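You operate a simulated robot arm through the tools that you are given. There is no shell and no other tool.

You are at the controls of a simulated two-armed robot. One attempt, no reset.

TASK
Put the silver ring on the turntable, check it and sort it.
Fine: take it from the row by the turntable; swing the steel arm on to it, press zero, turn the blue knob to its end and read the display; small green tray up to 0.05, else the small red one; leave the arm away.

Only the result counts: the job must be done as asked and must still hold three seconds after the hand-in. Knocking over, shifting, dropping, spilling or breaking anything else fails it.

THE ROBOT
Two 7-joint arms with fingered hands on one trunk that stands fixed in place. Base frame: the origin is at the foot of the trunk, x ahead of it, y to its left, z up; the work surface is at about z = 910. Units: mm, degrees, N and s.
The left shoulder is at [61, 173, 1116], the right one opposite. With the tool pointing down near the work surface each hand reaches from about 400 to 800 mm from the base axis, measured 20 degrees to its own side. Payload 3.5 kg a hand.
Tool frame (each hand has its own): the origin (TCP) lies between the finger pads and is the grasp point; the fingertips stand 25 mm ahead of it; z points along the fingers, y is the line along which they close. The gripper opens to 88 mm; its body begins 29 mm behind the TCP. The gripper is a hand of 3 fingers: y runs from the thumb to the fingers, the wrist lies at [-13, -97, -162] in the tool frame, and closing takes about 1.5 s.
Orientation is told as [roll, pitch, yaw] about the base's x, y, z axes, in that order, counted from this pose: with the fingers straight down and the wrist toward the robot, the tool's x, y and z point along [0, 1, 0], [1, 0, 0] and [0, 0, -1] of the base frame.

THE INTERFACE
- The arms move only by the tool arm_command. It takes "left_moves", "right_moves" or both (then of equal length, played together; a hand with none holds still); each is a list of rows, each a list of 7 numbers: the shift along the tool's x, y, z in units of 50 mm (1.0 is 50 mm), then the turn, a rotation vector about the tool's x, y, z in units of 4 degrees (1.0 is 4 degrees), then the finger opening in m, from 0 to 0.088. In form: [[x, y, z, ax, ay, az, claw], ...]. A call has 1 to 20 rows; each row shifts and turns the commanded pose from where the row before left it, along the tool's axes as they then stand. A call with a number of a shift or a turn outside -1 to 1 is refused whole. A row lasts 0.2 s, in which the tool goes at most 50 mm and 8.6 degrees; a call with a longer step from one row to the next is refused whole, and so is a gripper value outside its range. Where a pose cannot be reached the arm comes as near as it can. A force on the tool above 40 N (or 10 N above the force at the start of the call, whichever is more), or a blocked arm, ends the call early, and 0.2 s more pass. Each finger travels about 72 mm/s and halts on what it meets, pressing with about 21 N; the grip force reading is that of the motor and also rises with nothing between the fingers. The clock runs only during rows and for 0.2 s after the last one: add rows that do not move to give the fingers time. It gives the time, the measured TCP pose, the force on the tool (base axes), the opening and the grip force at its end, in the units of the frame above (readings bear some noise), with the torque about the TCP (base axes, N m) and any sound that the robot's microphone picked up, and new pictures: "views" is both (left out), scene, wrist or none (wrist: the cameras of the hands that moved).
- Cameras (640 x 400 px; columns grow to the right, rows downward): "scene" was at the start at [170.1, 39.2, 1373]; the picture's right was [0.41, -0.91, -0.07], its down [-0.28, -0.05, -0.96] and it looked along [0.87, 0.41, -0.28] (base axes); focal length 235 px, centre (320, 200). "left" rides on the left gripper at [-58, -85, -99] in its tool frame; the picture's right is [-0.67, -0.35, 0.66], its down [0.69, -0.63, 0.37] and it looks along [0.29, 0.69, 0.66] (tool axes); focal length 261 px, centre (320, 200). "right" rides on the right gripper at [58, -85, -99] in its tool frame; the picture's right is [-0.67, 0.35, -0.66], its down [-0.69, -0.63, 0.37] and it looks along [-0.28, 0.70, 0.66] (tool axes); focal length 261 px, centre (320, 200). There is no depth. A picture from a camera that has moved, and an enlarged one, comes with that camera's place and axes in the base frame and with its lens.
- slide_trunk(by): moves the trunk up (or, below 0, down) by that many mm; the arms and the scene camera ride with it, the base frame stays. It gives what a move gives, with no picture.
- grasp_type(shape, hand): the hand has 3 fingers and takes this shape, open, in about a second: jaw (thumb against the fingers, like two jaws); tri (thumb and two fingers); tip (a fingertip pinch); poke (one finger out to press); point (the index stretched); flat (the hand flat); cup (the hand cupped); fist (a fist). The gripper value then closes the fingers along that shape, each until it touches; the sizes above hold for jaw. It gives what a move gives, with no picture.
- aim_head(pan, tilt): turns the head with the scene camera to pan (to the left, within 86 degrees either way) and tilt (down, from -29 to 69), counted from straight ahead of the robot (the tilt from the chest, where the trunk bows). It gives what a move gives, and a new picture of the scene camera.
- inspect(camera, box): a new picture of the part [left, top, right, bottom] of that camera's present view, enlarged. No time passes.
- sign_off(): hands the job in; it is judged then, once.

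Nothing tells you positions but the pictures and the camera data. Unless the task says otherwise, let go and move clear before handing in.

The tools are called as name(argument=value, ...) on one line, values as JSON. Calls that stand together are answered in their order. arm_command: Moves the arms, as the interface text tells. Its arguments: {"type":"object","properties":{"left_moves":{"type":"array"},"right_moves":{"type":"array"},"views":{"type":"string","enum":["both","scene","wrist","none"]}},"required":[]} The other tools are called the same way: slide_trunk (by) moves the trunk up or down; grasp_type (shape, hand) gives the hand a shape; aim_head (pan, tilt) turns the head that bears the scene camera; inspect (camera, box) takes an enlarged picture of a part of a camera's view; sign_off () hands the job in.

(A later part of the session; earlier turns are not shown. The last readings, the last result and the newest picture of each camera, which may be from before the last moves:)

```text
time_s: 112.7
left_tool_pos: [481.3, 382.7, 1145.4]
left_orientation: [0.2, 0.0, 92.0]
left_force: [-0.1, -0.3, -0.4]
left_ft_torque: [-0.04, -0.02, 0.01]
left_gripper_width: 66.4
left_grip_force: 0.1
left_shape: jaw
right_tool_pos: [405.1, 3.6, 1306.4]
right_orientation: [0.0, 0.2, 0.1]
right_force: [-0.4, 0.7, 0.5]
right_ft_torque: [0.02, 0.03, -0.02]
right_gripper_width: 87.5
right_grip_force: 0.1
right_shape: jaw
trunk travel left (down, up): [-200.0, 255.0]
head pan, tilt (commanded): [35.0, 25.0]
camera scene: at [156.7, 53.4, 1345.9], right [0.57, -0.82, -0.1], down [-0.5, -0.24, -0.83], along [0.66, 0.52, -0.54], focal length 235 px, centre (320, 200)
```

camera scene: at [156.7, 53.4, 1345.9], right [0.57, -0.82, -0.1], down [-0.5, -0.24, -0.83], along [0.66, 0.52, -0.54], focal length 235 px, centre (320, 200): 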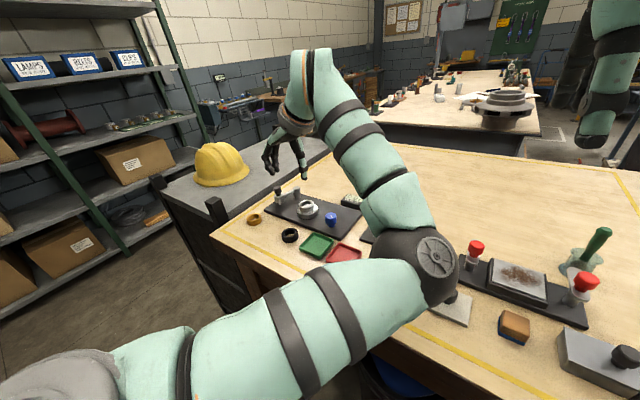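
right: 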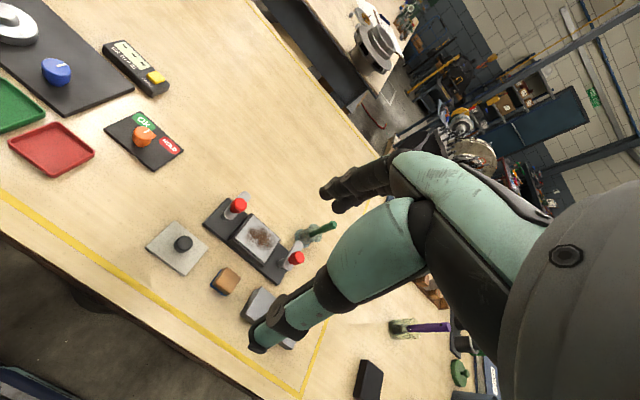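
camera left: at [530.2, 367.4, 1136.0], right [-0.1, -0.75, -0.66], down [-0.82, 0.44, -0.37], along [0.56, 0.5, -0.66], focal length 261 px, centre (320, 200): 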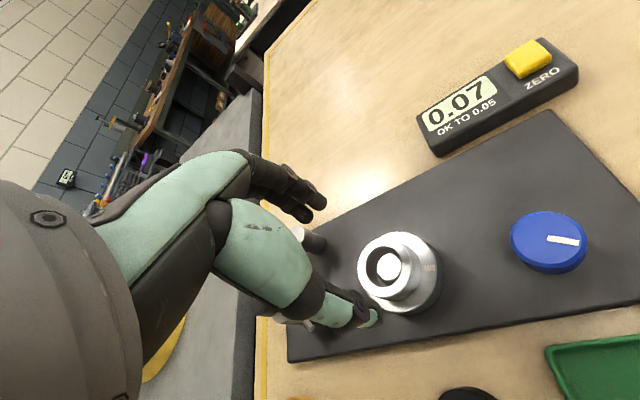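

Winding lowers the elbow, so for clearance above the table I first raise the trunk.

slide_trunk(by=180)

arm_command(left_moves=[[0, 0, 0, 0, 0, -1, 0.066], [0, 0, 0, 0, 0, -1, 0.066], [0, 0, 0, 0, 0, -1, 0.066], [0, 0, 0, 0, 0, -1, 0.066], [0, 0, 0, 0, 0, -1, 0.066], [0, 0, 0, 0, 0, -1, 0.066], [0, 0, 0, 0, 0, -1, 0.066], [0, 0, 0, 0, 0, -1, 0.066], [0, 0, 0, 0, 0, -1, 0.066], [0, 0, 0, 0, 0, -1, 0.066], [0, 0, 0, 0, 0, 0, 0.066]], views="scene")

```text
time_s: 114.7
left_tool_pos: [481.3, 380.1, 1327.4]
left_orientation: [0.0, 0.0, 91.7]
left_force: [0.4, 0.9, -0.3]
left_ft_torque: [0.0, -0.01, -0.02]
left_gripper_width: 66.5
left_grip_force: 0.1
left_shape: jaw
right_tool_pos: [404.5, 3.6, 1486.2]
right_orientation: [0.0, 0.1, 0.0]
right_force: [-0.3, -0.1, -0.3]
right_ft_torque: [0.04, 0.0, -0.02]
right_gripper_width: 87.6
right_grip_force: 0.0
right_shape: jaw
trunk travel left (down, up): [-380.0, 75.0]
head pan, tilt (commanded): [35.0, 25.0]
```

```text
time_s: 117.0
left_tool_pos: [480.1, 379.1, 1327.3]
left_orientation: [0.1, -0.1, 131.6]
left_force: [-0.2, -0.3, 0.9]
left_ft_torque: [0.02, 0.0, -0.02]
left_gripper_width: 66.2
left_grip_force: 0.2
left_shape: jaw
right_tool_pos: [404.4, 2.8, 1485.8]
right_orientation: [0.0, 0.0, 0.1]
right_force: [0.4, 0.1, -0.2]
right_ft_torque: [-0.03, -0.01, 0.02]
right_gripper_width: 87.4
right_grip_force: 0.0
right_shape: jaw
trunk travel left (down, up): [-380.0, 75.0]
head pan, tilt (commanded): [35.0, 25.0]
camera scene: at [73.5, 53.4, 1548.2], right [0.57, -0.82, -0.01], down [-0.36, -0.24, -0.9], along [0.74, 0.52, -0.43], focal length 235 px, centre (320, 200)
```

scene: 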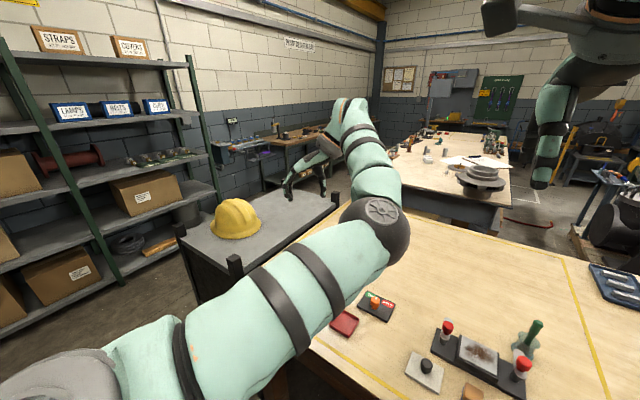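

The elbow stays on the right side; that posture works as long as it is kept high, so I unwind the yaw again with the trunk raised.

arm_command(left_moves=[[0, 0, 0, 0, 0, 1, 0.066], [0, 0, 0, 0, 0, 1, 0.066], [0, 0, 0, 0, 0, 1, 0.066], [0, 0, 0, 0, 0, 1, 0.066], [0, 0, 0, 0, 0, 1, 0.066], [0, 0, 0, 0, 0, 1, 0.066], [0, 0, 0, 0, 0, 1, 0.066], [0, 0, 0, 0, 0, 1, 0.066], [0, 0, 0, 0, 0, 1, 0.066], [0, 0, 0, 0, 0, 1, 0.066], [0, 0, 0, 0, 0, 1, 0.066], [0, 0, 0, 0, 0, 1, 0.066], [0, 0, 0, 0, 0, 1, 0.066], [0, 0, 0, 0, 0, 1, 0.066], [0, 0, 0, 0, 0, 1, 0.066], [0, 0, 0, 0, 0, 1, 0.066], [0, 0, 0, 0, 0, 1, 0.066], [0, 0, 0, 0, 0, 1, 0.066], [0, 0, 0, 0, 0, 1, 0.066], [0, 0, 0, 0, 0, 0, 0.066]], views="scene")

aim_head(pan=35, tilt=45)

```text
time_s: 121.2
left_tool_pos: [481.1, 380.5, 1328.9]
left_orientation: [0.0, 0.0, 55.6]
left_force: [-0.7, -0.1, -0.6]
left_ft_torque: [0.02, 0.01, -0.01]
left_gripper_width: 66.3
left_grip_force: 0.0
left_shape: jaw
right_tool_pos: [403.5, 3.6, 1485.7]
right_orientation: [0.0, 0.1, 0.0]
right_force: [0.6, -0.2, 0.2]
right_ft_torque: [0.02, 0.04, 0.04]
right_gripper_width: 87.5
right_grip_force: 0.0
right_shape: jaw
trunk travel left (down, up): [-380.0, 75.0]
head pan, tilt (commanded): [35.0, 25.0]
camera scene: at [73.5, 53.4, 1548.2], right [0.57, -0.82, -0.01], down [-0.36, -0.24, -0.9], along [0.74, 0.52, -0.43], focal length 235 px, centre (320, 200)
```

scene: 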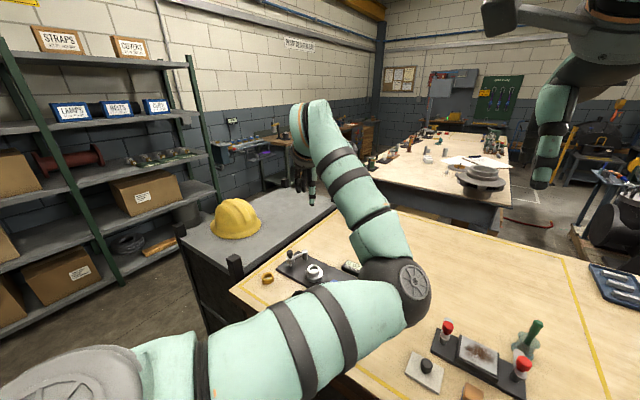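

```text
time_s: 122.1
left_tool_pos: [481.7, 379.8, 1328.0]
left_orientation: [0.0, 0.0, 55.6]
left_force: [-0.2, -0.5, 0.1]
left_ft_torque: [-0.01, -0.03, -0.01]
left_gripper_width: 66.4
left_grip_force: 0.0
left_shape: jaw
right_tool_pos: [404.6, 4.5, 1486.1]
right_orientation: [0.0, 0.0, 0.0]
right_force: [0.2, -0.6, 0.4]
right_ft_torque: [0.01, 0.0, 0.03]
right_gripper_width: 87.5
right_grip_force: 0.1
right_shape: jaw
trunk travel left (down, up): [-380.0, 75.0]
head pan, tilt (commanded): [35.0, 45.0]
camera scene: at [64.2, 47.3, 1517.8], right [0.57, -0.82, -0.01], down [-0.59, -0.41, -0.7], along [0.57, 0.41, -0.72], focal length 235 px, centre (320, 200)
```

scene: 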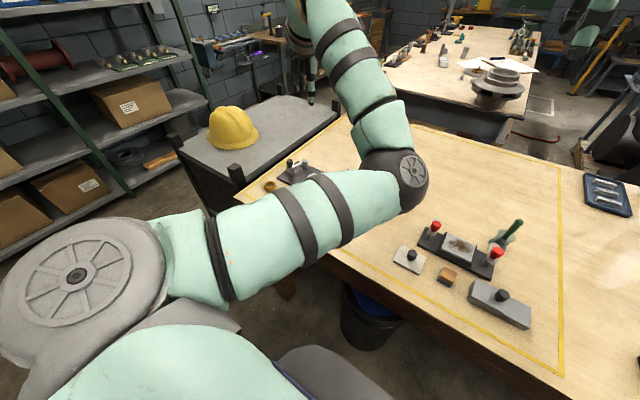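

I accept this elbow posture and approach the ring with the trunk raised, yaw about 40.

arm_command(left_moves=[[0, 0, 0, 0, 0, 1, 0.066], [0, 0, 0, 0, 0, 1, 0.066], [0, 0, 0, 0, 0, 1, 0.066], [0, 0, 0, 0, 0, 0.9, 0.066], [-0.048, 0.3255, 0.6, 0, 0, 0, 0.066], [-0.048, 0.3255, 0.6, 0, 0, 0, 0.066], [-0.048, 0.3255, 0.6, 0, 0, 0, 0.066], [-0.048, 0.3255, 0.6, 0, 0, 0, 0.066], [-0.048, 0.3255, 0.6, 0, 0, 0, 0.066], [-0.048, 0.3255, 0.6, 0, 0, 0, 0.066], [-0.048, 0.3255, 0.6, 0, 0, 0, 0.066], [-0.048, 0.3255, 0.6, 0, 0, 0, 0.066], [0, 0, 0, 0, 0, 0, 0.066]], views="both")

inspect(camera="left", box=[280, 140, 520, 340])

```text
time_s: 124.9
left_tool_pos: [592.2, 449.0, 1087.5]
left_orientation: [0.0, 0.0, 39.9]
left_force: [-0.6, 0.0, 0.2]
left_ft_torque: [-0.04, 0.03, 0.04]
left_gripper_width: 66.0
left_grip_force: 0.0
left_shape: jaw
right_tool_pos: [404.4, 3.3, 1485.7]
right_orientation: [0.0, 0.2, -0.1]
right_force: [0.3, -0.8, 0.0]
right_ft_torque: [0.0, 0.01, 0.01]
right_gripper_width: 87.4
right_grip_force: 0.0
right_shape: jaw
trunk travel left (down, up): [-380.0, 75.0]
head pan, tilt (commanded): [35.0, 45.0]
camera scene: at [63.9, 47.1, 1517.8], right [0.57, -0.82, -0.01], down [-0.59, -0.41, -0.7], along [0.57, 0.41, -0.72], focal length 235 px, centre (320, 200)
camera left: at [564.3, 350.0, 1185.6], right [0.16, -0.74, -0.66], down [-0.92, 0.12, -0.37], along [0.35, 0.67, -0.66], focal length 261 px, centre (320, 200)
```

scene: 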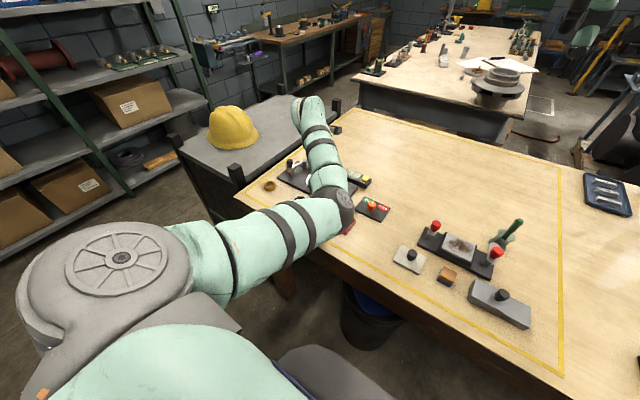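
left: 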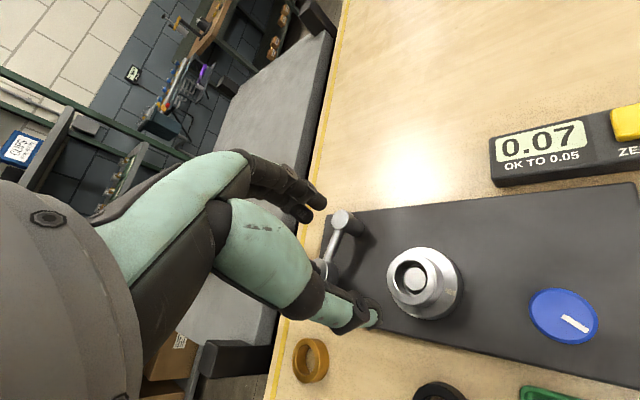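

```text
2.00 times, centred on (400, 240) of left
camera zoom: at [564.3, 350.0, 1185.6], right [0.16, -0.74, -0.66], down [-0.92, 0.12, -0.37], along [0.35, 0.67, -0.66], focal length 521 px, centre (160, 120)
```

zoom: 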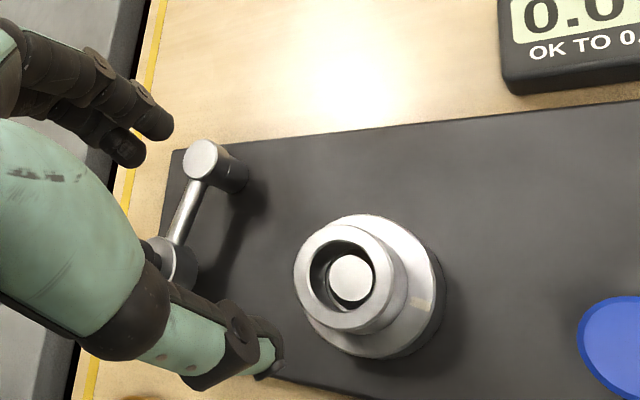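

The ring still sits on the hub; the gauge is clear. I lower to check the alignment closer.

arm_command(left_moves=[[0, 0, 0.5, 0, 0, 0, 0.066], [0, 0, 0.5, 0, 0, 0, 0.066], [0, 0, 0.5, 0, 0, 0, 0.066], [0, 0, 0, 0, 0, 0, 0.066]], views="wrist")

inspect(camera="left", box=[280, 160, 440, 320])

```text
time_s: 125.9
left_tool_pos: [594.9, 449.2, 1012.6]
left_orientation: [-0.1, 0.0, 40.0]
left_force: [0.2, -0.7, -0.7]
left_ft_torque: [-0.01, -0.03, -0.02]
left_gripper_width: 66.4
left_grip_force: 0.1
left_shape: jaw
right_tool_pos: [404.5, 4.1, 1485.3]
right_orientation: [0.0, 0.1, -0.1]
right_force: [0.4, 0.2, 0.6]
right_ft_torque: [0.01, -0.03, -0.03]
right_gripper_width: 87.6
right_grip_force: 0.1
right_shape: jaw
trunk travel left (down, up): [-380.0, 75.0]
head pan, tilt (commanded): [35.0, 45.0]
camera left: at [565.5, 351.2, 1109.9], right [0.16, -0.74, -0.66], down [-0.92, 0.12, -0.37], along [0.35, 0.66, -0.66], focal length 261 px, centre (320, 200)
```

left: 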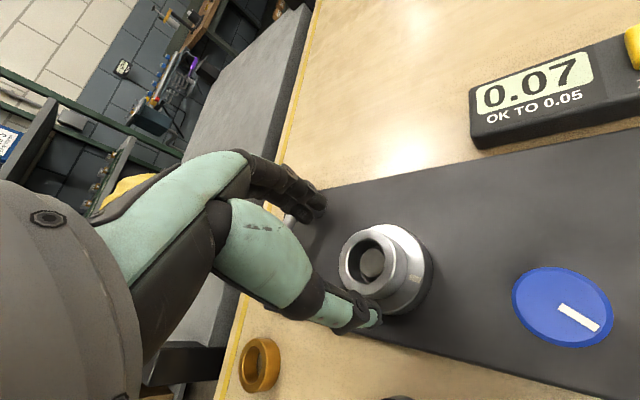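

```text
2.50 times, centred on (360, 240) of left
camera zoom: at [565.5, 351.2, 1109.9], right [0.16, -0.74, -0.66], down [-0.92, 0.12, -0.37], along [0.35, 0.66, -0.66], focal length 652 px, centre (220, 100)
```

zoom: 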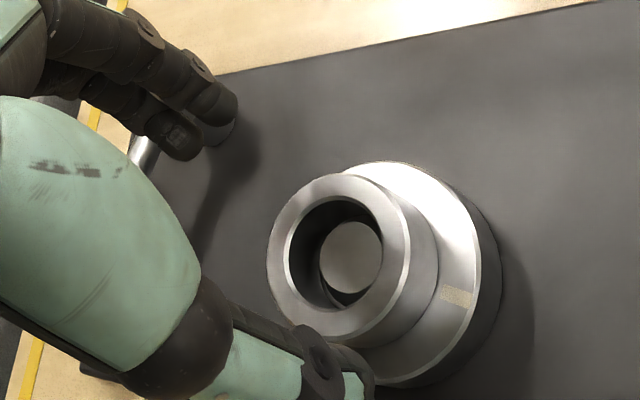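

The ring is right under the grasp point. I lower to grip its upper part and close.

arm_command(left_moves=[[0, 0, 0.3, 0, 0, 0, 0.066], [0, 0, 0.3, 0, 0, 0, 0.066], [0, 0, 0.186, 0, 0, 0, 0.066], [0, 0, 0, 0, 0, 0, 0.055], [0, 0, 0, 0, 0, 0, 0.045], [0, 0, 0, 0, 0, 0, 0.035], [0, 0, 0, 0, 0, 0, 0.028], [0, 0, 0, 0, 0, 0, 0.028], [0, 0, 0, 0, 0, 0, 0.028]], views="wrist")

inspect(camera="left", box=[280, 180, 420, 320])

```text
time_s: 127.9
left_tool_pos: [593.8, 450.4, 973.8]
left_orientation: [0.0, 0.0, 40.0]
left_force: [-0.3, -1.0, -1.0]
left_ft_torque: [0.05, -0.03, -0.01]
left_gripper_width: 38.7
left_grip_force: 21.4
left_shape: jaw
right_tool_pos: [404.4, 3.8, 1485.9]
right_orientation: [0.0, 0.1, -0.1]
right_force: [0.3, 1.1, 0.0]
right_ft_torque: [0.02, 0.01, 0.0]
right_gripper_width: 87.3
right_grip_force: 0.3
right_shape: jaw
trunk travel left (down, up): [-380.0, 75.0]
head pan, tilt (commanded): [35.0, 45.0]
camera left: at [566.1, 351.7, 1071.0], right [0.16, -0.74, -0.66], down [-0.92, 0.12, -0.37], along [0.35, 0.66, -0.66], focal length 261 px, centre (320, 200)
```

left: 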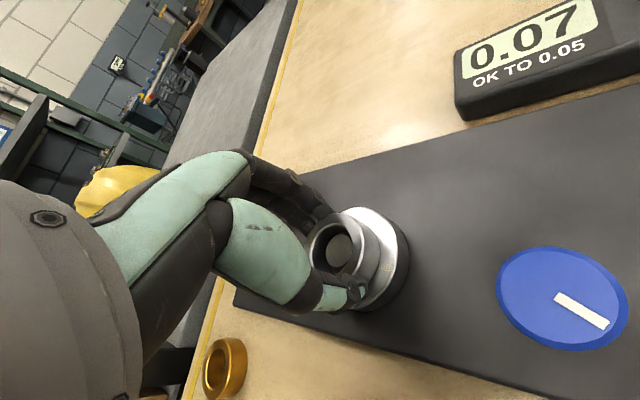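

```text
2.86 times, centred on (350, 250) of left
camera zoom: at [566.1, 351.7, 1071.0], right [0.16, -0.74, -0.66], down [-0.92, 0.12, -0.37], along [0.35, 0.66, -0.66], focal length 745 px, centre (234, 57)
```

zoom: 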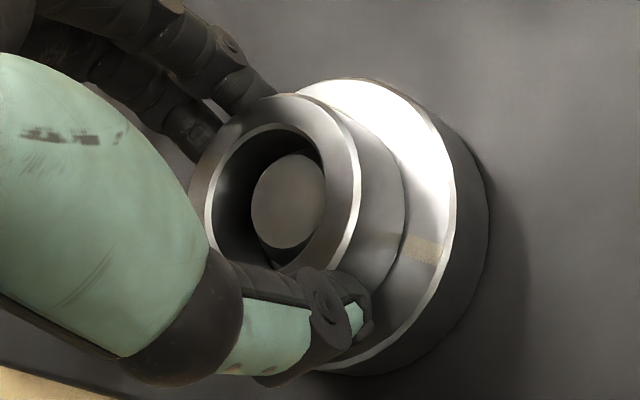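

The ring is gripped. I lift it straight off the hub.

arm_command(left_moves=[[0, 0, -0.1, 0, 0, 0, 0.028], [0, 0, -0.2, 0, 0, 0, 0.028], [0, 0, -0.3, 0, 0, 0, 0.028], [0, 0, -0.5, 0, 0, 0, 0.028], [0, 0, -0.5, 0, 0, 0, 0.028], [0, 0, 0, 0, 0, 0, 0.028]], views="both")

inspect(camera="left", box=[280, 160, 460, 340])

```text
time_s: 129.3
left_tool_pos: [594.0, 448.0, 1052.3]
left_orientation: [-0.1, 0.0, 40.1]
left_force: [0.1, 0.2, -2.0]
left_ft_torque: [-0.01, 0.0, -0.01]
left_gripper_width: 38.6
left_grip_force: 21.1
left_shape: jaw
right_tool_pos: [404.2, 5.2, 1484.7]
right_orientation: [0.1, 0.0, 0.1]
right_force: [0.5, 0.4, 0.2]
right_ft_torque: [0.0, -0.01, 0.01]
right_gripper_width: 87.6
right_grip_force: 0.0
right_shape: jaw
trunk travel left (down, up): [-380.0, 75.0]
head pan, tilt (commanded): [35.0, 45.0]
camera scene: at [64.4, 47.6, 1517.7], right [0.57, -0.82, -0.01], down [-0.59, -0.41, -0.7], along [0.57, 0.41, -0.72], focal length 235 px, centre (320, 200)
camera left: at [565.6, 350.0, 1150.8], right [0.16, -0.74, -0.66], down [-0.92, 0.12, -0.37], along [0.35, 0.66, -0.66], focal length 261 px, centre (320, 200)
```

scene: 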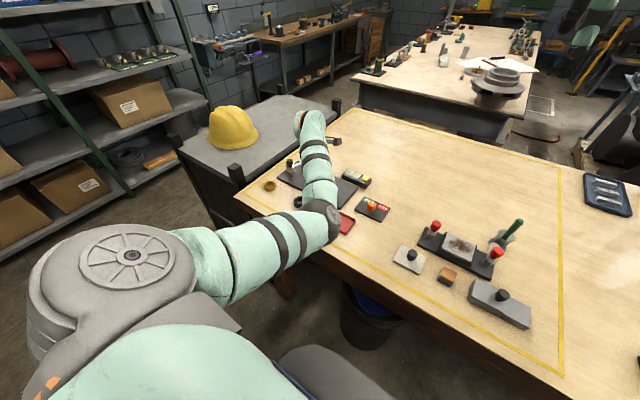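
left: 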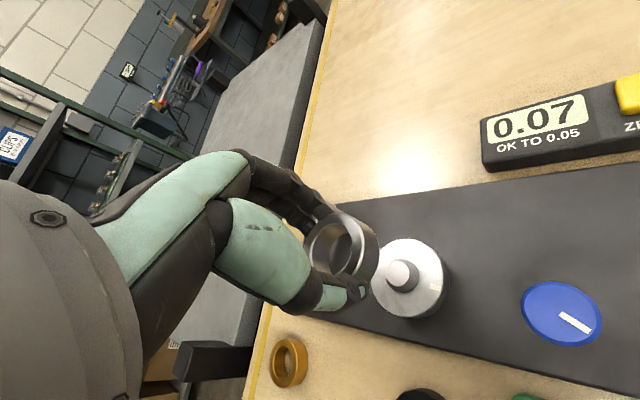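

```text
2.22 times, centred on (370, 250) of left
camera zoom: at [565.6, 350.0, 1150.8], right [0.16, -0.74, -0.66], down [-0.92, 0.12, -0.37], along [0.35, 0.66, -0.66], focal length 579 px, centre (209, 89)
```

zoom: 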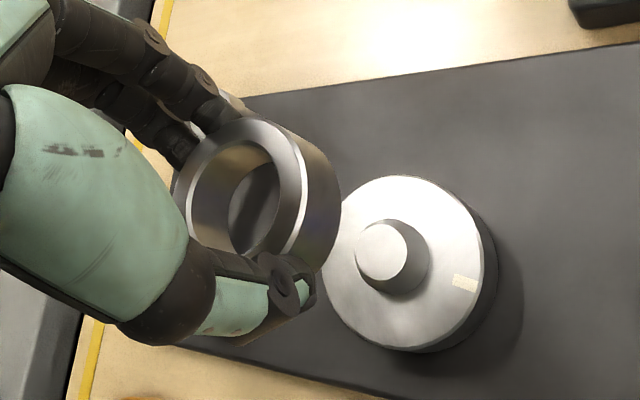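

The ring is held and free. I carry it towards the red tray at safe height, watching the elbow.

arm_command(left_moves=[[0, 0, -0.6, 0, 0, 0, 0.028], [-0.255, -0.64, 0, 0, 0, 0, 0.028], [-0.255, -0.64, 0, 0, 0, 0, 0.028], [-0.255, -0.64, 0, 0, 0, 0, 0.028], [0, 0, 0, 0, 0, 0, 0.028]], views="both")

```text
time_s: 130.5
left_tool_pos: [544.8, 363.9, 1088.4]
left_orientation: [0.1, -0.3, 40.5]
left_force: [-0.4, 0.5, -2.2]
left_ft_torque: [0.05, 0.0, 0.04]
left_gripper_width: 38.7
left_grip_force: 20.8
left_shape: jaw
right_tool_pos: [404.0, 4.5, 1485.8]
right_orientation: [0.1, 0.1, 0.1]
right_force: [0.4, -0.2, 0.0]
right_ft_torque: [0.0, 0.01, -0.01]
right_gripper_width: 87.4
right_grip_force: 0.0
right_shape: jaw
trunk travel left (down, up): [-380.0, 75.0]
head pan, tilt (commanded): [35.0, 45.0]
camera scene: at [64.5, 48.0, 1517.7], right [0.57, -0.82, -0.01], down [-0.59, -0.41, -0.7], along [0.57, 0.41, -0.72], focal length 235 px, centre (320, 200)
camera left: at [517.2, 265.7, 1185.5], right [0.17, -0.73, -0.66], down [-0.92, 0.11, -0.37], along [0.34, 0.67, -0.66], focal length 261 px, centre (320, 200)
```

scene: 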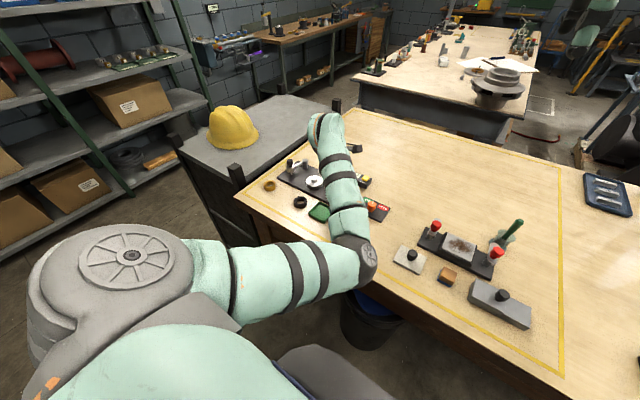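
left: 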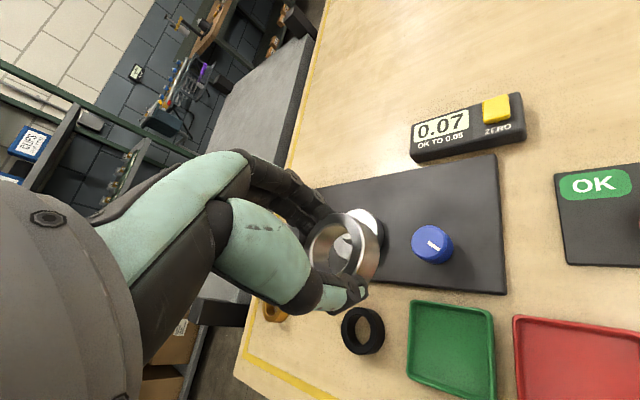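

Elbow stays well above the table. I continue to above the red tray.

arm_command(left_moves=[[-0.285, -0.67, 0, 0, 0, 0, 0.028], [-0.285, -0.67, 0, 0, 0, 0, 0.028], [-0.285, -0.67, 0, 0, 0, 0, 0.028], [0, 0, 0, 0, 0, 0, 0.028]], views="both")

inspect(camera="left", box=[270, 160, 590, 360])

```text
time_s: 131.7
left_tool_pos: [498.0, 315.7, 1104.1]
left_orientation: [2.8, -5.2, 44.1]
left_force: [-0.1, 0.3, -1.0]
left_ft_torque: [0.04, -0.03, 0.0]
left_gripper_width: 38.2
left_grip_force: 21.3
left_shape: jaw
right_tool_pos: [404.6, 4.9, 1485.7]
right_orientation: [0.0, 0.1, 0.1]
right_force: [-0.4, 0.6, -0.2]
right_ft_torque: [-0.03, -0.02, 0.02]
right_gripper_width: 87.6
right_grip_force: 0.0
right_shape: jaw
trunk travel left (down, up): [-380.0, 75.0]
head pan, tilt (commanded): [35.0, 45.0]
stopped in row 4 (left hand): the arm was blocked; the commanded pose is now the measured one
camera scene: at [64.4, 47.8, 1517.7], right [0.57, -0.82, -0.01], down [-0.59, -0.41, -0.7], along [0.57, 0.41, -0.72], focal length 235 px, centre (320, 200)
camera left: at [474.6, 206.6, 1192.3], right [0.24, -0.66, -0.72], down [-0.92, 0.09, -0.39], along [0.32, 0.75, -0.58], focal length 261 px, centre (320, 200)
```

scene: 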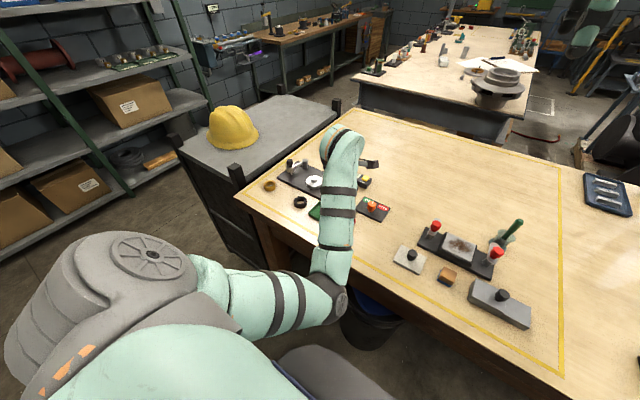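
left: 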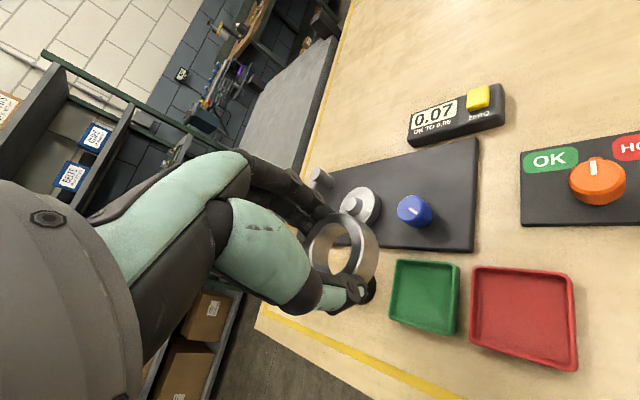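

```text
2.00 times, centred on (430, 260) of left
camera zoom: at [474.6, 206.6, 1192.3], right [0.24, -0.66, -0.72], down [-0.92, 0.09, -0.39], along [0.32, 0.75, -0.58], focal length 521 px, centre (100, 80)
```

zoom: 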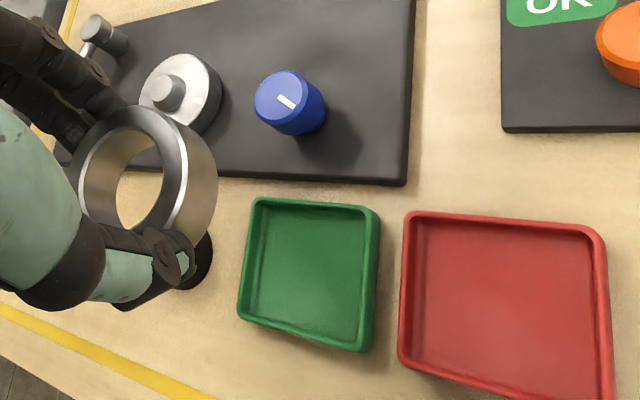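

The arm was blocked (elbow against the robot's own front), so I back out the way I came and level the hand again.

arm_command(left_moves=[[0.01, 0.4, 0, 0, 0, 0, 0.028], [0.01, 0.5, 0, 0.3, -0.15, 0, 0.028], [0.01, 0.5, 0, 0.4, -0.2, 0, 0.028], [0, 0.1, 0, 0.6, -0.35, 0, 0.028], [0, 0, 0, 0, 0, 0, 0.028]], views="both")

inspect(camera="left", box=[270, 160, 590, 360])

```text
time_s: 132.9
left_tool_pos: [550.4, 363.8, 1109.9]
left_orientation: [-0.3, 0.4, 43.9]
left_force: [-0.2, -0.6, -1.0]
left_ft_torque: [0.02, 0.0, 0.01]
left_gripper_width: 38.4
left_grip_force: 21.2
left_shape: jaw
right_tool_pos: [402.8, 4.7, 1486.7]
right_orientation: [-0.1, 0.2, 0.0]
right_force: [0.8, -0.2, -0.1]
right_ft_torque: [-0.01, 0.02, 0.03]
right_gripper_width: 87.4
right_grip_force: 0.0
right_shape: jaw
trunk travel left (down, up): [-380.0, 75.0]
head pan, tilt (commanded): [35.0, 45.0]
camera scene: at [64.2, 47.2, 1517.7], right [0.57, -0.82, -0.01], down [-0.59, -0.41, -0.7], along [0.57, 0.41, -0.72], focal length 235 px, centre (320, 200)
camera left: at [530.0, 264.6, 1208.8], right [0.21, -0.73, -0.65], down [-0.93, 0.05, -0.36], along [0.3, 0.68, -0.67], focal length 261 px, centre (320, 200)
```

scene: 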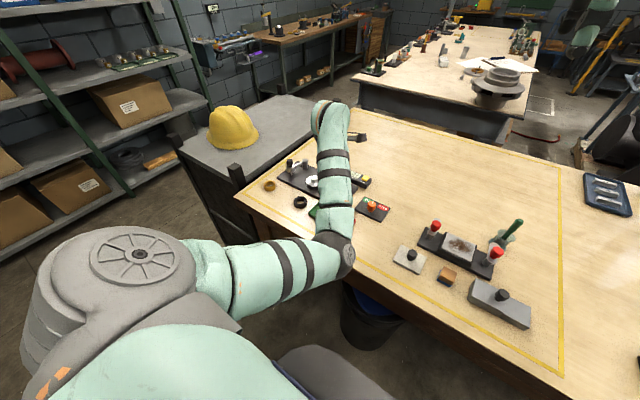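
left: 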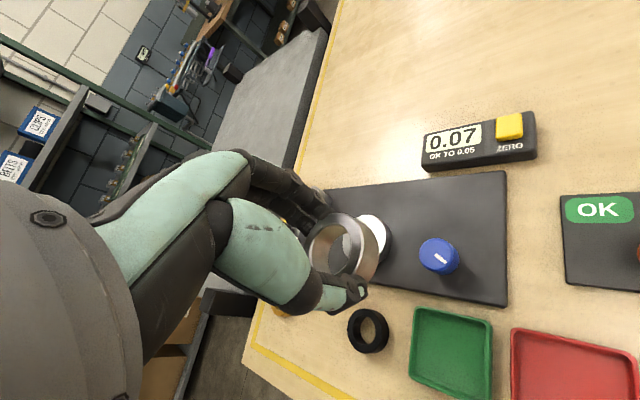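

```text
2.00 times, centred on (430, 260) of left
camera zoom: at [530.0, 264.6, 1208.8], right [0.21, -0.73, -0.65], down [-0.93, 0.05, -0.36], along [0.3, 0.68, -0.67], focal length 521 px, centre (100, 80)
```

zoom: 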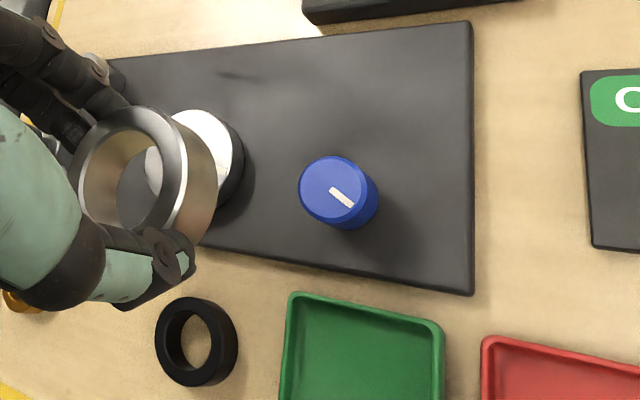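

The hand is level again with the ring held. I now turn counter-clockwise so that the wrist comes round to the right side, which keeps the arm stretched at the tray.

arm_command(left_moves=[[0, 0, 0, -0.1, 0.075, -1, 0.028], [0, 0, 0, 0, 0, -1, 0.028], [0, 0, 0, 0, 0, -1, 0.028], [0, 0, 0, 0, 0, -1, 0.028], [0, 0, 0, 0, 0, -1, 0.028], [0, 0, 0, 0, 0, -1, 0.028], [0, 0, 0, 0, 0, -1, 0.028], [0, 0, 0, 0, 0, -1, 0.028], [0, 0, 0, 0, 0, -1, 0.028], [0, 0, 0, 0, 0, -1, 0.028], [0, 0, 0, 0, 0, 0, 0.028]], views="both")

```text
time_s: 135.3
left_tool_pos: [550.7, 363.1, 1109.2]
left_orientation: [0.1, -0.1, 84.0]
left_force: [-0.4, 0.2, -2.1]
left_ft_torque: [-0.03, -0.02, 0.01]
left_gripper_width: 38.2
left_grip_force: 20.7
left_shape: jaw
right_tool_pos: [404.5, 3.5, 1486.4]
right_orientation: [0.0, 0.0, 0.0]
right_force: [-0.6, -0.4, -0.2]
right_ft_torque: [-0.01, -0.02, 0.04]
right_gripper_width: 87.5
right_grip_force: 0.1
right_shape: jaw
trunk travel left (down, up): [-380.0, 75.0]
head pan, tilt (commanded): [35.0, 45.0]
camera scene: at [64.3, 47.4, 1517.7], right [0.57, -0.82, -0.01], down [-0.59, -0.41, -0.7], along [0.57, 0.41, -0.72], focal length 235 px, centre (320, 200)
camera left: at [599.1, 274.0, 1206.7], right [0.63, -0.42, -0.66], down [-0.75, -0.55, -0.37], along [-0.21, 0.72, -0.66], focal length 261 px, centre (320, 200)
```

scene: 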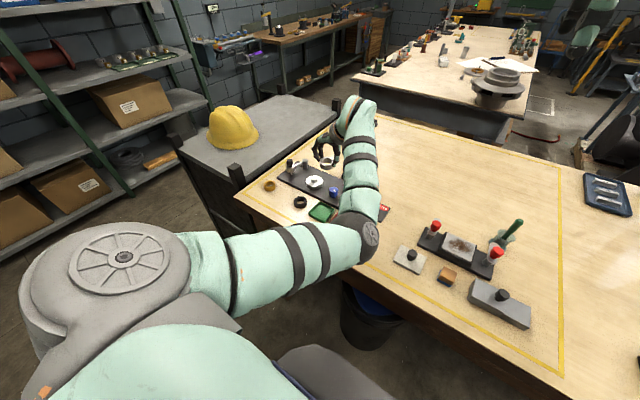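
left: 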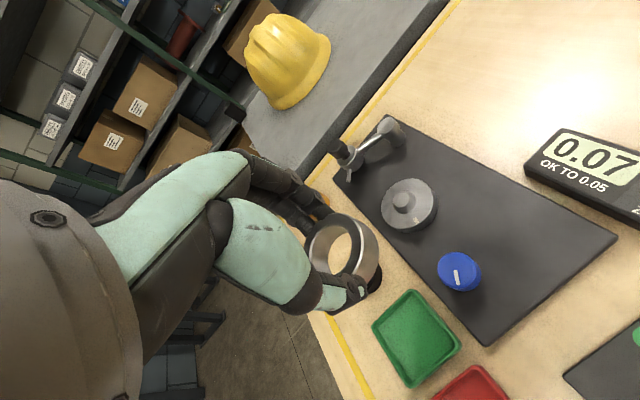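

arm_command(left_moves=[[0.243, -0.558, 0, 0, 0, 0, 0.028], [0.243, -0.558, 0, 0, 0, 0, 0.028], [0, 0, 0, 0, 0, -1, 0.028], [0, 0, 0, 0, 0, -1, 0.028], [0, 0, 0, 0, 0, -1, 0.028], [0, 0, 0, 0, 0, -1, 0.028], [0, 0, 0, 0, 0, -1, 0.028], [0, 0, 0, 0, 0, -1, 0.028], [0, 0, 0, 0, 0, 0, 0.028]], views="both")

```text
time_s: 137.3
left_tool_pos: [520.9, 318.5, 1111.8]
left_orientation: [-0.3, -0.3, 108.8]
left_force: [-0.2, -1.2, -1.6]
left_ft_torque: [0.02, -0.03, -0.02]
left_gripper_width: 38.5
left_grip_force: 20.8
left_shape: jaw
right_tool_pos: [404.5, 3.0, 1486.4]
right_orientation: [0.0, 0.1, 0.0]
right_force: [0.4, -0.7, -0.1]
right_ft_torque: [-0.04, 0.0, -0.01]
right_gripper_width: 87.4
right_grip_force: 0.1
right_shape: jaw
trunk travel left (down, up): [-380.0, 75.0]
head pan, tilt (commanded): [35.0, 45.0]
camera scene: at [64.3, 47.5, 1517.7], right [0.57, -0.82, -0.01], down [-0.59, -0.41, -0.7], along [0.57, 0.41, -0.72], focal length 235 px, centre (320, 200)
camera left: at [602.0, 257.8, 1209.9], right [0.75, -0.11, -0.65], down [-0.45, -0.81, -0.37], along [-0.49, 0.57, -0.66], focal length 261 px, centre (320, 200)
```

scene: 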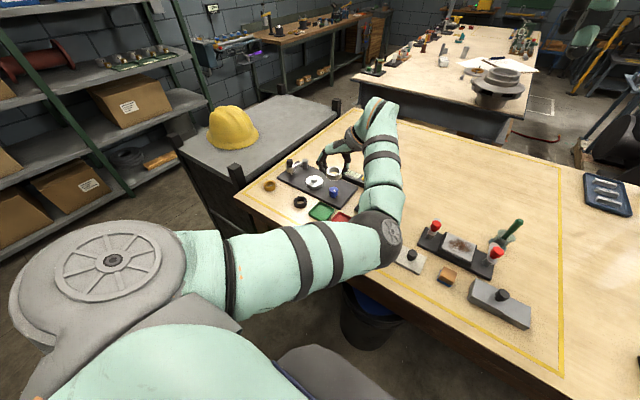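
left: 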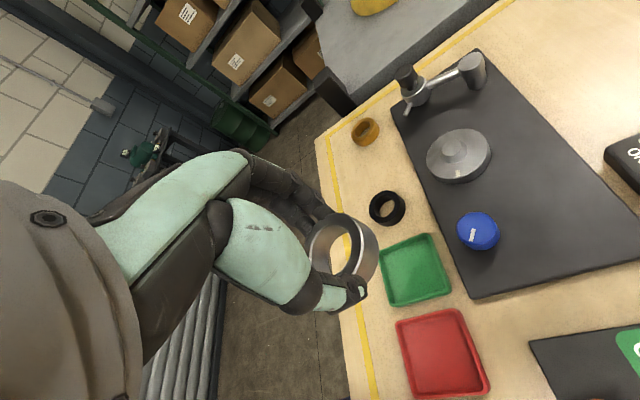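

arm_command(left_moves=[[0.27, -0.275, 0, 0, 0, 0, 0.028], [0.27, -0.275, 0, 0, 0, 0, 0.028], [0.27, -0.275, 0, 0, 0, 0, 0.028], [0, 0, 0, 0, 0, 0, 0.028]], views="both")

```text
time_s: 138.5
left_tool_pos: [497.2, 301.8, 1125.5]
left_orientation: [-2.3, -1.6, 112.3]
left_force: [1.8, 0.4, -0.4]
left_ft_torque: [-0.04, -0.02, -0.03]
left_gripper_width: 38.3
left_grip_force: 21.2
left_shape: jaw
right_tool_pos: [404.7, 4.6, 1485.5]
right_orientation: [0.1, 0.1, 0.1]
right_force: [-0.5, 0.5, 1.1]
right_ft_torque: [-0.03, -0.01, 0.01]
right_gripper_width: 87.9
right_grip_force: 0.2
right_shape: jaw
trunk travel left (down, up): [-380.0, 75.0]
head pan, tilt (commanded): [35.0, 45.0]
stopped in row 4 (left hand): the arm was blocked; the commanded pose is now the measured one
camera scene: at [64.4, 47.8, 1517.7], right [0.57, -0.82, -0.01], down [-0.59, -0.41, -0.7], along [0.57, 0.41, -0.72], focal length 235 px, centre (320, 200)
camera left: at [580.4, 242.9, 1223.7], right [0.77, -0.04, -0.64], down [-0.38, -0.83, -0.41], along [-0.51, 0.56, -0.65], focal length 261 px, centre (320, 200)
```

scene: 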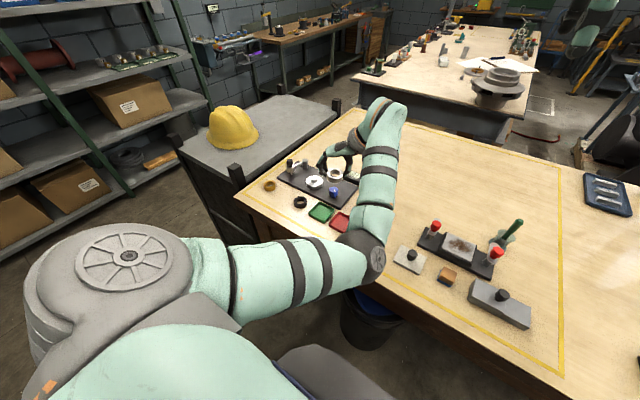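
left: 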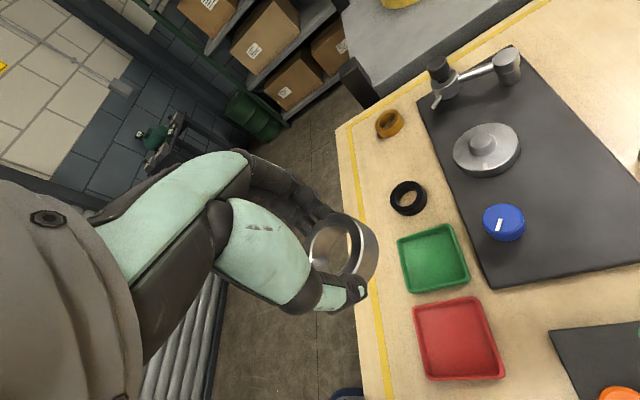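

Blocked again: with the elbow on the inside, the upper arm meets the robot's chest. Winding counter-clockwise was raising the elbow, so I back off, go high, level, and wind further to bring the elbow up and outward.

arm_command(left_moves=[[-0.1, 0.2, -0.3, 0, 0, 0, 0.028], [-0.128, 0.284, -0.7, 0.2, 0.28, 0, 0.028], [-0.128, 0.284, -0.7, 0.2, 0.29, 0, 0.028], [-0.128, 0.284, -0.7, 0, 0, 0, 0.028], [-0.128, 0.284, -0.7, 0, 0, 0, 0.028], [-0.128, 0.284, -0.7, 0, 0, 0, 0.028], [0, 0, 0, 0, 0, 0, 0.028]], views="none")

aim_head(pan=35, tilt=20)

```text
time_s: 140.1
left_tool_pos: [499.1, 386.8, 1315.9]
left_orientation: [0.3, 0.1, 112.2]
left_force: [-0.4, -0.2, -1.0]
left_ft_torque: [-0.01, -0.05, 0.0]
left_gripper_width: 37.8
left_grip_force: 20.8
left_shape: jaw
right_tool_pos: [403.4, 2.7, 1484.9]
right_orientation: [0.0, 0.2, 0.0]
right_force: [0.1, 0.3, 0.3]
right_ft_torque: [0.01, -0.02, 0.02]
right_gripper_width: 87.8
right_grip_force: 0.0
right_shape: jaw
trunk travel left (down, up): [-380.0, 75.0]
head pan, tilt (commanded): [35.0, 45.0]
```

```text
time_s: 141.0
left_tool_pos: [499.8, 386.4, 1315.7]
left_orientation: [0.1, 0.2, 112.1]
left_force: [1.3, 0.0, -0.7]
left_ft_torque: [-0.02, -0.03, -0.01]
left_gripper_width: 38.0
left_grip_force: 21.1
left_shape: jaw
right_tool_pos: [404.4, 4.3, 1485.5]
right_orientation: [0.0, 0.1, 0.0]
right_force: [-0.2, -1.1, 0.2]
right_ft_torque: [0.0, 0.0, -0.02]
right_gripper_width: 87.5
right_grip_force: 0.0
right_shape: jaw
trunk travel left (down, up): [-380.0, 75.0]
head pan, tilt (commanded): [35.0, 20.0]
camera scene: at [74.6, 54.1, 1556.1], right [0.57, -0.82, -0.01], down [-0.3, -0.2, -0.93], along [0.76, 0.54, -0.36], focal length 235 px, centre (320, 200)
```

scene: 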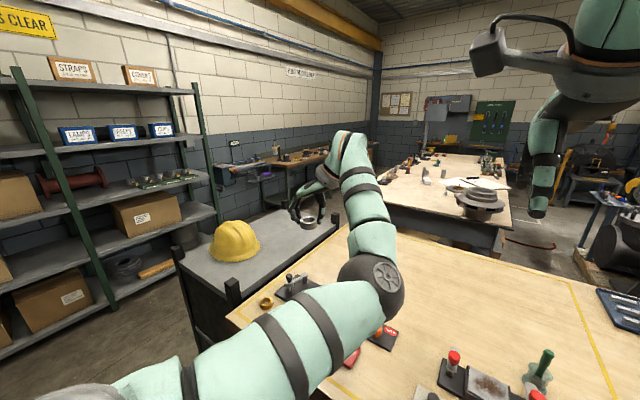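

arm_command(left_moves=[[0.46, 0.28, 0, 0, 0, 0, 0.028], [0.46, 0.28, 0, 0, 0, 0, 0.028], [0.46, 0.28, 0, 0, 0, 0, 0.028], [0, 0, 0, 0, 0, -1, 0.028], [0, 0, 0, 0, 0, -1, 0.028], [0, 0, 0, 0, 0, -1, 0.028], [0, 0, 0, 0, 0, -1, 0.028], [0, 0, 0, 0, 0, -1, 0.028], [0, 0, 0, 0, 0, -1, 0.028], [0, 0, 0, 0, 0, -1, 0.028], [0, 0, 0, 0, 0, -1, 0.028], [0, 0, 0, 0, 0, -1, 0.028], [0, 0, 0, 0, 0, -1, 0.028], [0, 0, 0, 0, 0, 0, 0.028]], views="scene")

```text
time_s: 144.0
left_tool_pos: [419.6, 398.7, 1317.6]
left_orientation: [0.2, 0.1, 152.1]
left_force: [0.1, -1.2, -0.9]
left_ft_torque: [0.01, -0.01, -0.02]
left_gripper_width: 38.0
left_grip_force: 21.2
left_shape: jaw
right_tool_pos: [404.1, 3.4, 1485.1]
right_orientation: [0.0, 0.2, -0.1]
right_force: [0.2, 0.2, 0.2]
right_ft_torque: [-0.01, 0.03, 0.05]
right_gripper_width: 87.8
right_grip_force: 0.0
right_shape: jaw
trunk travel left (down, up): [-380.0, 75.0]
head pan, tilt (commanded): [35.0, 20.0]
camera scene: at [74.6, 54.1, 1556.2], right [0.57, -0.82, -0.01], down [-0.3, -0.2, -0.94], along [0.76, 0.54, -0.35], focal length 235 px, centre (320, 200)
```

scene: 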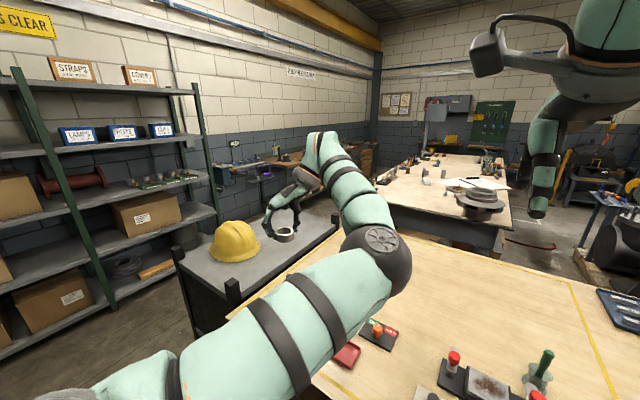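

The elbow rises as hoped. I keep winding.

arm_command(left_moves=[[0, 0, 0, 0, 0, -1, 0.028], [0, 0, 0, 0, 0, -1, 0.028], [0, 0, 0, 0, 0, -1, 0.028], [0, 0, 0, 0, 0, -1, 0.028], [0, 0, 0, 0, 0, -1, 0.028], [0, 0, 0, 0, 0, -1, 0.028], [0, 0, 0, 0, 0, -1, 0.028], [0, 0, 0, 0, 0, -1, 0.028], [0, 0, 0, 0, 0, -1, 0.028], [0, 0, 0, 0, 0, -1, 0.028], [0, 0, 0, 0, 0, 0, 0.028]], views="scene")

```text
time_s: 146.4
left_tool_pos: [358.6, 387.2, 1272.3]
left_orientation: [0.1, -0.1, -172.6]
left_force: [-0.8, 0.6, -0.5]
left_ft_torque: [-0.02, 0.0, -0.01]
left_gripper_width: 37.8
left_grip_force: 20.8
left_shape: jaw
left hand out of reach, approached as far as the arm can: row 5, 6, 7, 8, 9, 10
right_tool_pos: [403.4, 3.9, 1487.1]
right_orientation: [0.0, 0.1, 0.0]
right_force: [-0.1, 0.1, -0.2]
right_ft_torque: [0.0, 0.05, 0.0]
right_gripper_width: 87.6
right_grip_force: 0.1
right_shape: jaw
trunk travel left (down, up): [-380.0, 75.0]
head pan, tilt (commanded): [35.0, 20.0]
camera scene: at [74.5, 54.3, 1556.2], right [0.57, -0.82, -0.01], down [-0.3, -0.2, -0.94], along [0.76, 0.54, -0.35], focal length 235 px, centre (320, 200)
```

scene: 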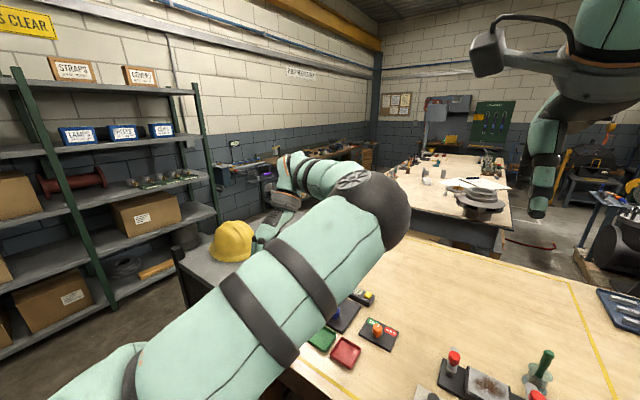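

The wrist limit now drives the elbow upward. I continue winding a bit more, watching.

arm_command(left_moves=[[0, 0, 0, 0, 0, -1, 0.028], [0, 0, 0, 0, 0, -1, 0.028], [0, 0, 0, 0, 0, -1, 0.028], [0, 0, 0, 0, 0, -1, 0.028], [0, 0, 0, 0, 0, -1, 0.028], [0, 0, 0, 0, 0, 0, 0.028]], views="scene")

```text
time_s: 147.8
left_tool_pos: [329.4, 377.3, 1231.6]
left_orientation: [0.3, -0.2, -164.0]
left_force: [-0.2, -0.5, -1.8]
left_ft_torque: [0.0, 0.0, -0.02]
left_gripper_width: 38.1
left_grip_force: 21.4
left_shape: jaw
left hand out of reach, approached as far as the arm can: row 1, 2, 3, 4, 5
right_tool_pos: [403.7, 3.2, 1484.9]
right_orientation: [0.0, 0.1, 0.0]
right_force: [0.1, -1.5, -0.3]
right_ft_torque: [0.02, -0.01, 0.01]
right_gripper_width: 87.5
right_grip_force: 0.1
right_shape: jaw
trunk travel left (down, up): [-380.0, 75.0]
head pan, tilt (commanded): [35.0, 20.0]
camera scene: at [74.5, 54.2, 1556.2], right [0.57, -0.82, -0.01], down [-0.3, -0.2, -0.94], along [0.76, 0.54, -0.35], focal length 235 px, centre (320, 200)
```

scene: 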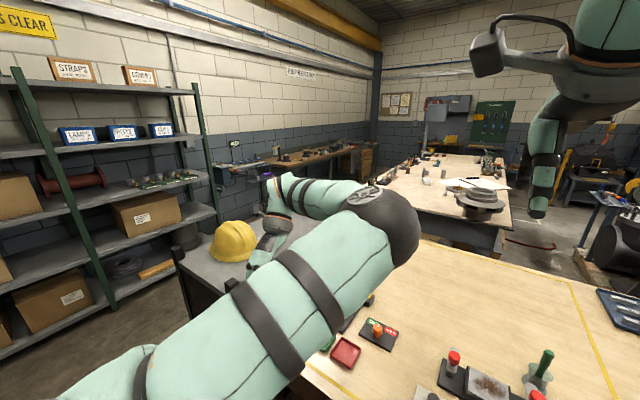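

Winding further only saturates the wrist. A better idea: with the trunk raised the arm is nearly straight at tray height with yaw about 130, so the elbow stays clear. I unwind to about 130.

arm_command(left_moves=[[0, 0, 0, 0, 0, 1, 0.028], [0, 0, 0, 0, 0, 1, 0.028], [0, 0, 0, 0, 0, 1, 0.028], [0, 0, 0, 0, 0, 1, 0.028], [0, 0, 0, 0, 0, 1, 0.028], [0, 0, 0, 0, 0, 1, 0.028], [0, 0, 0, 0, 0, 1, 0.028], [0, 0, 0, 0, 0, 1, 0.028], [0, 0, 0, 0, 0, 1, 0.028], [0, 0, 0, 0, 0, 1, 0.028], [0, 0, 0, 0, 0, 1, 0.028], [0, 0, 0, 0, 0, 1, 0.028], [0, 0, 0, 0, 0, 1, 0.028], [0, 0, 0, 0, 0, 1, 0.028], [0, 0, 0, 0, 0, 1, 0.028], [0, 0, 0, 0, 0, 1, 0.028], [0, 0, 0, 0, 0, 0, 0.028]], views="both")

```text
time_s: 151.1
left_tool_pos: [272.1, 427.9, 1168.1]
left_orientation: [8.5, -8.8, 145.0]
left_force: [-0.5, 0.6, -0.7]
left_ft_torque: [0.0, 0.01, 0.01]
left_gripper_width: 38.1
left_grip_force: 21.1
left_shape: jaw
right_tool_pos: [404.0, 4.7, 1484.3]
right_orientation: [0.0, 0.1, 0.0]
right_force: [0.3, -0.3, 0.2]
right_ft_torque: [0.0, 0.03, -0.01]
right_gripper_width: 87.8
right_grip_force: 0.1
right_shape: jaw
trunk travel left (down, up): [-380.0, 75.0]
head pan, tilt (commanded): [35.0, 20.0]
stopped in row 16 (left hand): the arm was blocked; the commanded pose is now the measured one
camera scene: at [75.2, 55.7, 1556.1], right [0.57, -0.82, -0.01], down [-0.3, -0.2, -0.93], along [0.76, 0.54, -0.36], focal length 235 px, centre (320, 200)
camera left: at [393.3, 431.3, 1241.9], right [0.51, 0.33, -0.79], down [0.06, -0.93, -0.35], along [-0.86, 0.14, -0.5], focal length 261 px, centre (320, 200)
```

scene: 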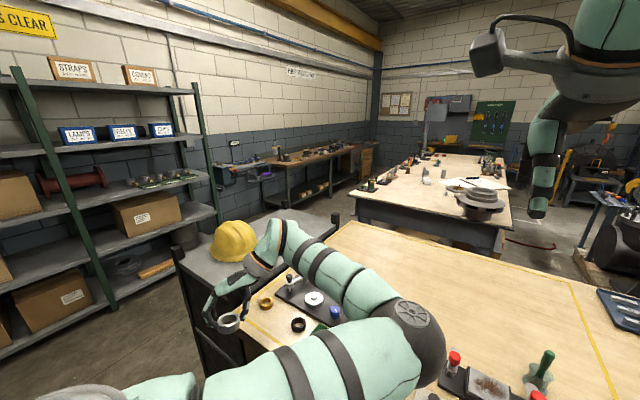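
left: 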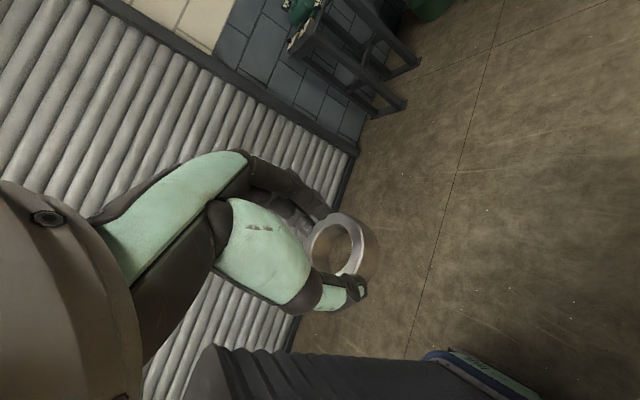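

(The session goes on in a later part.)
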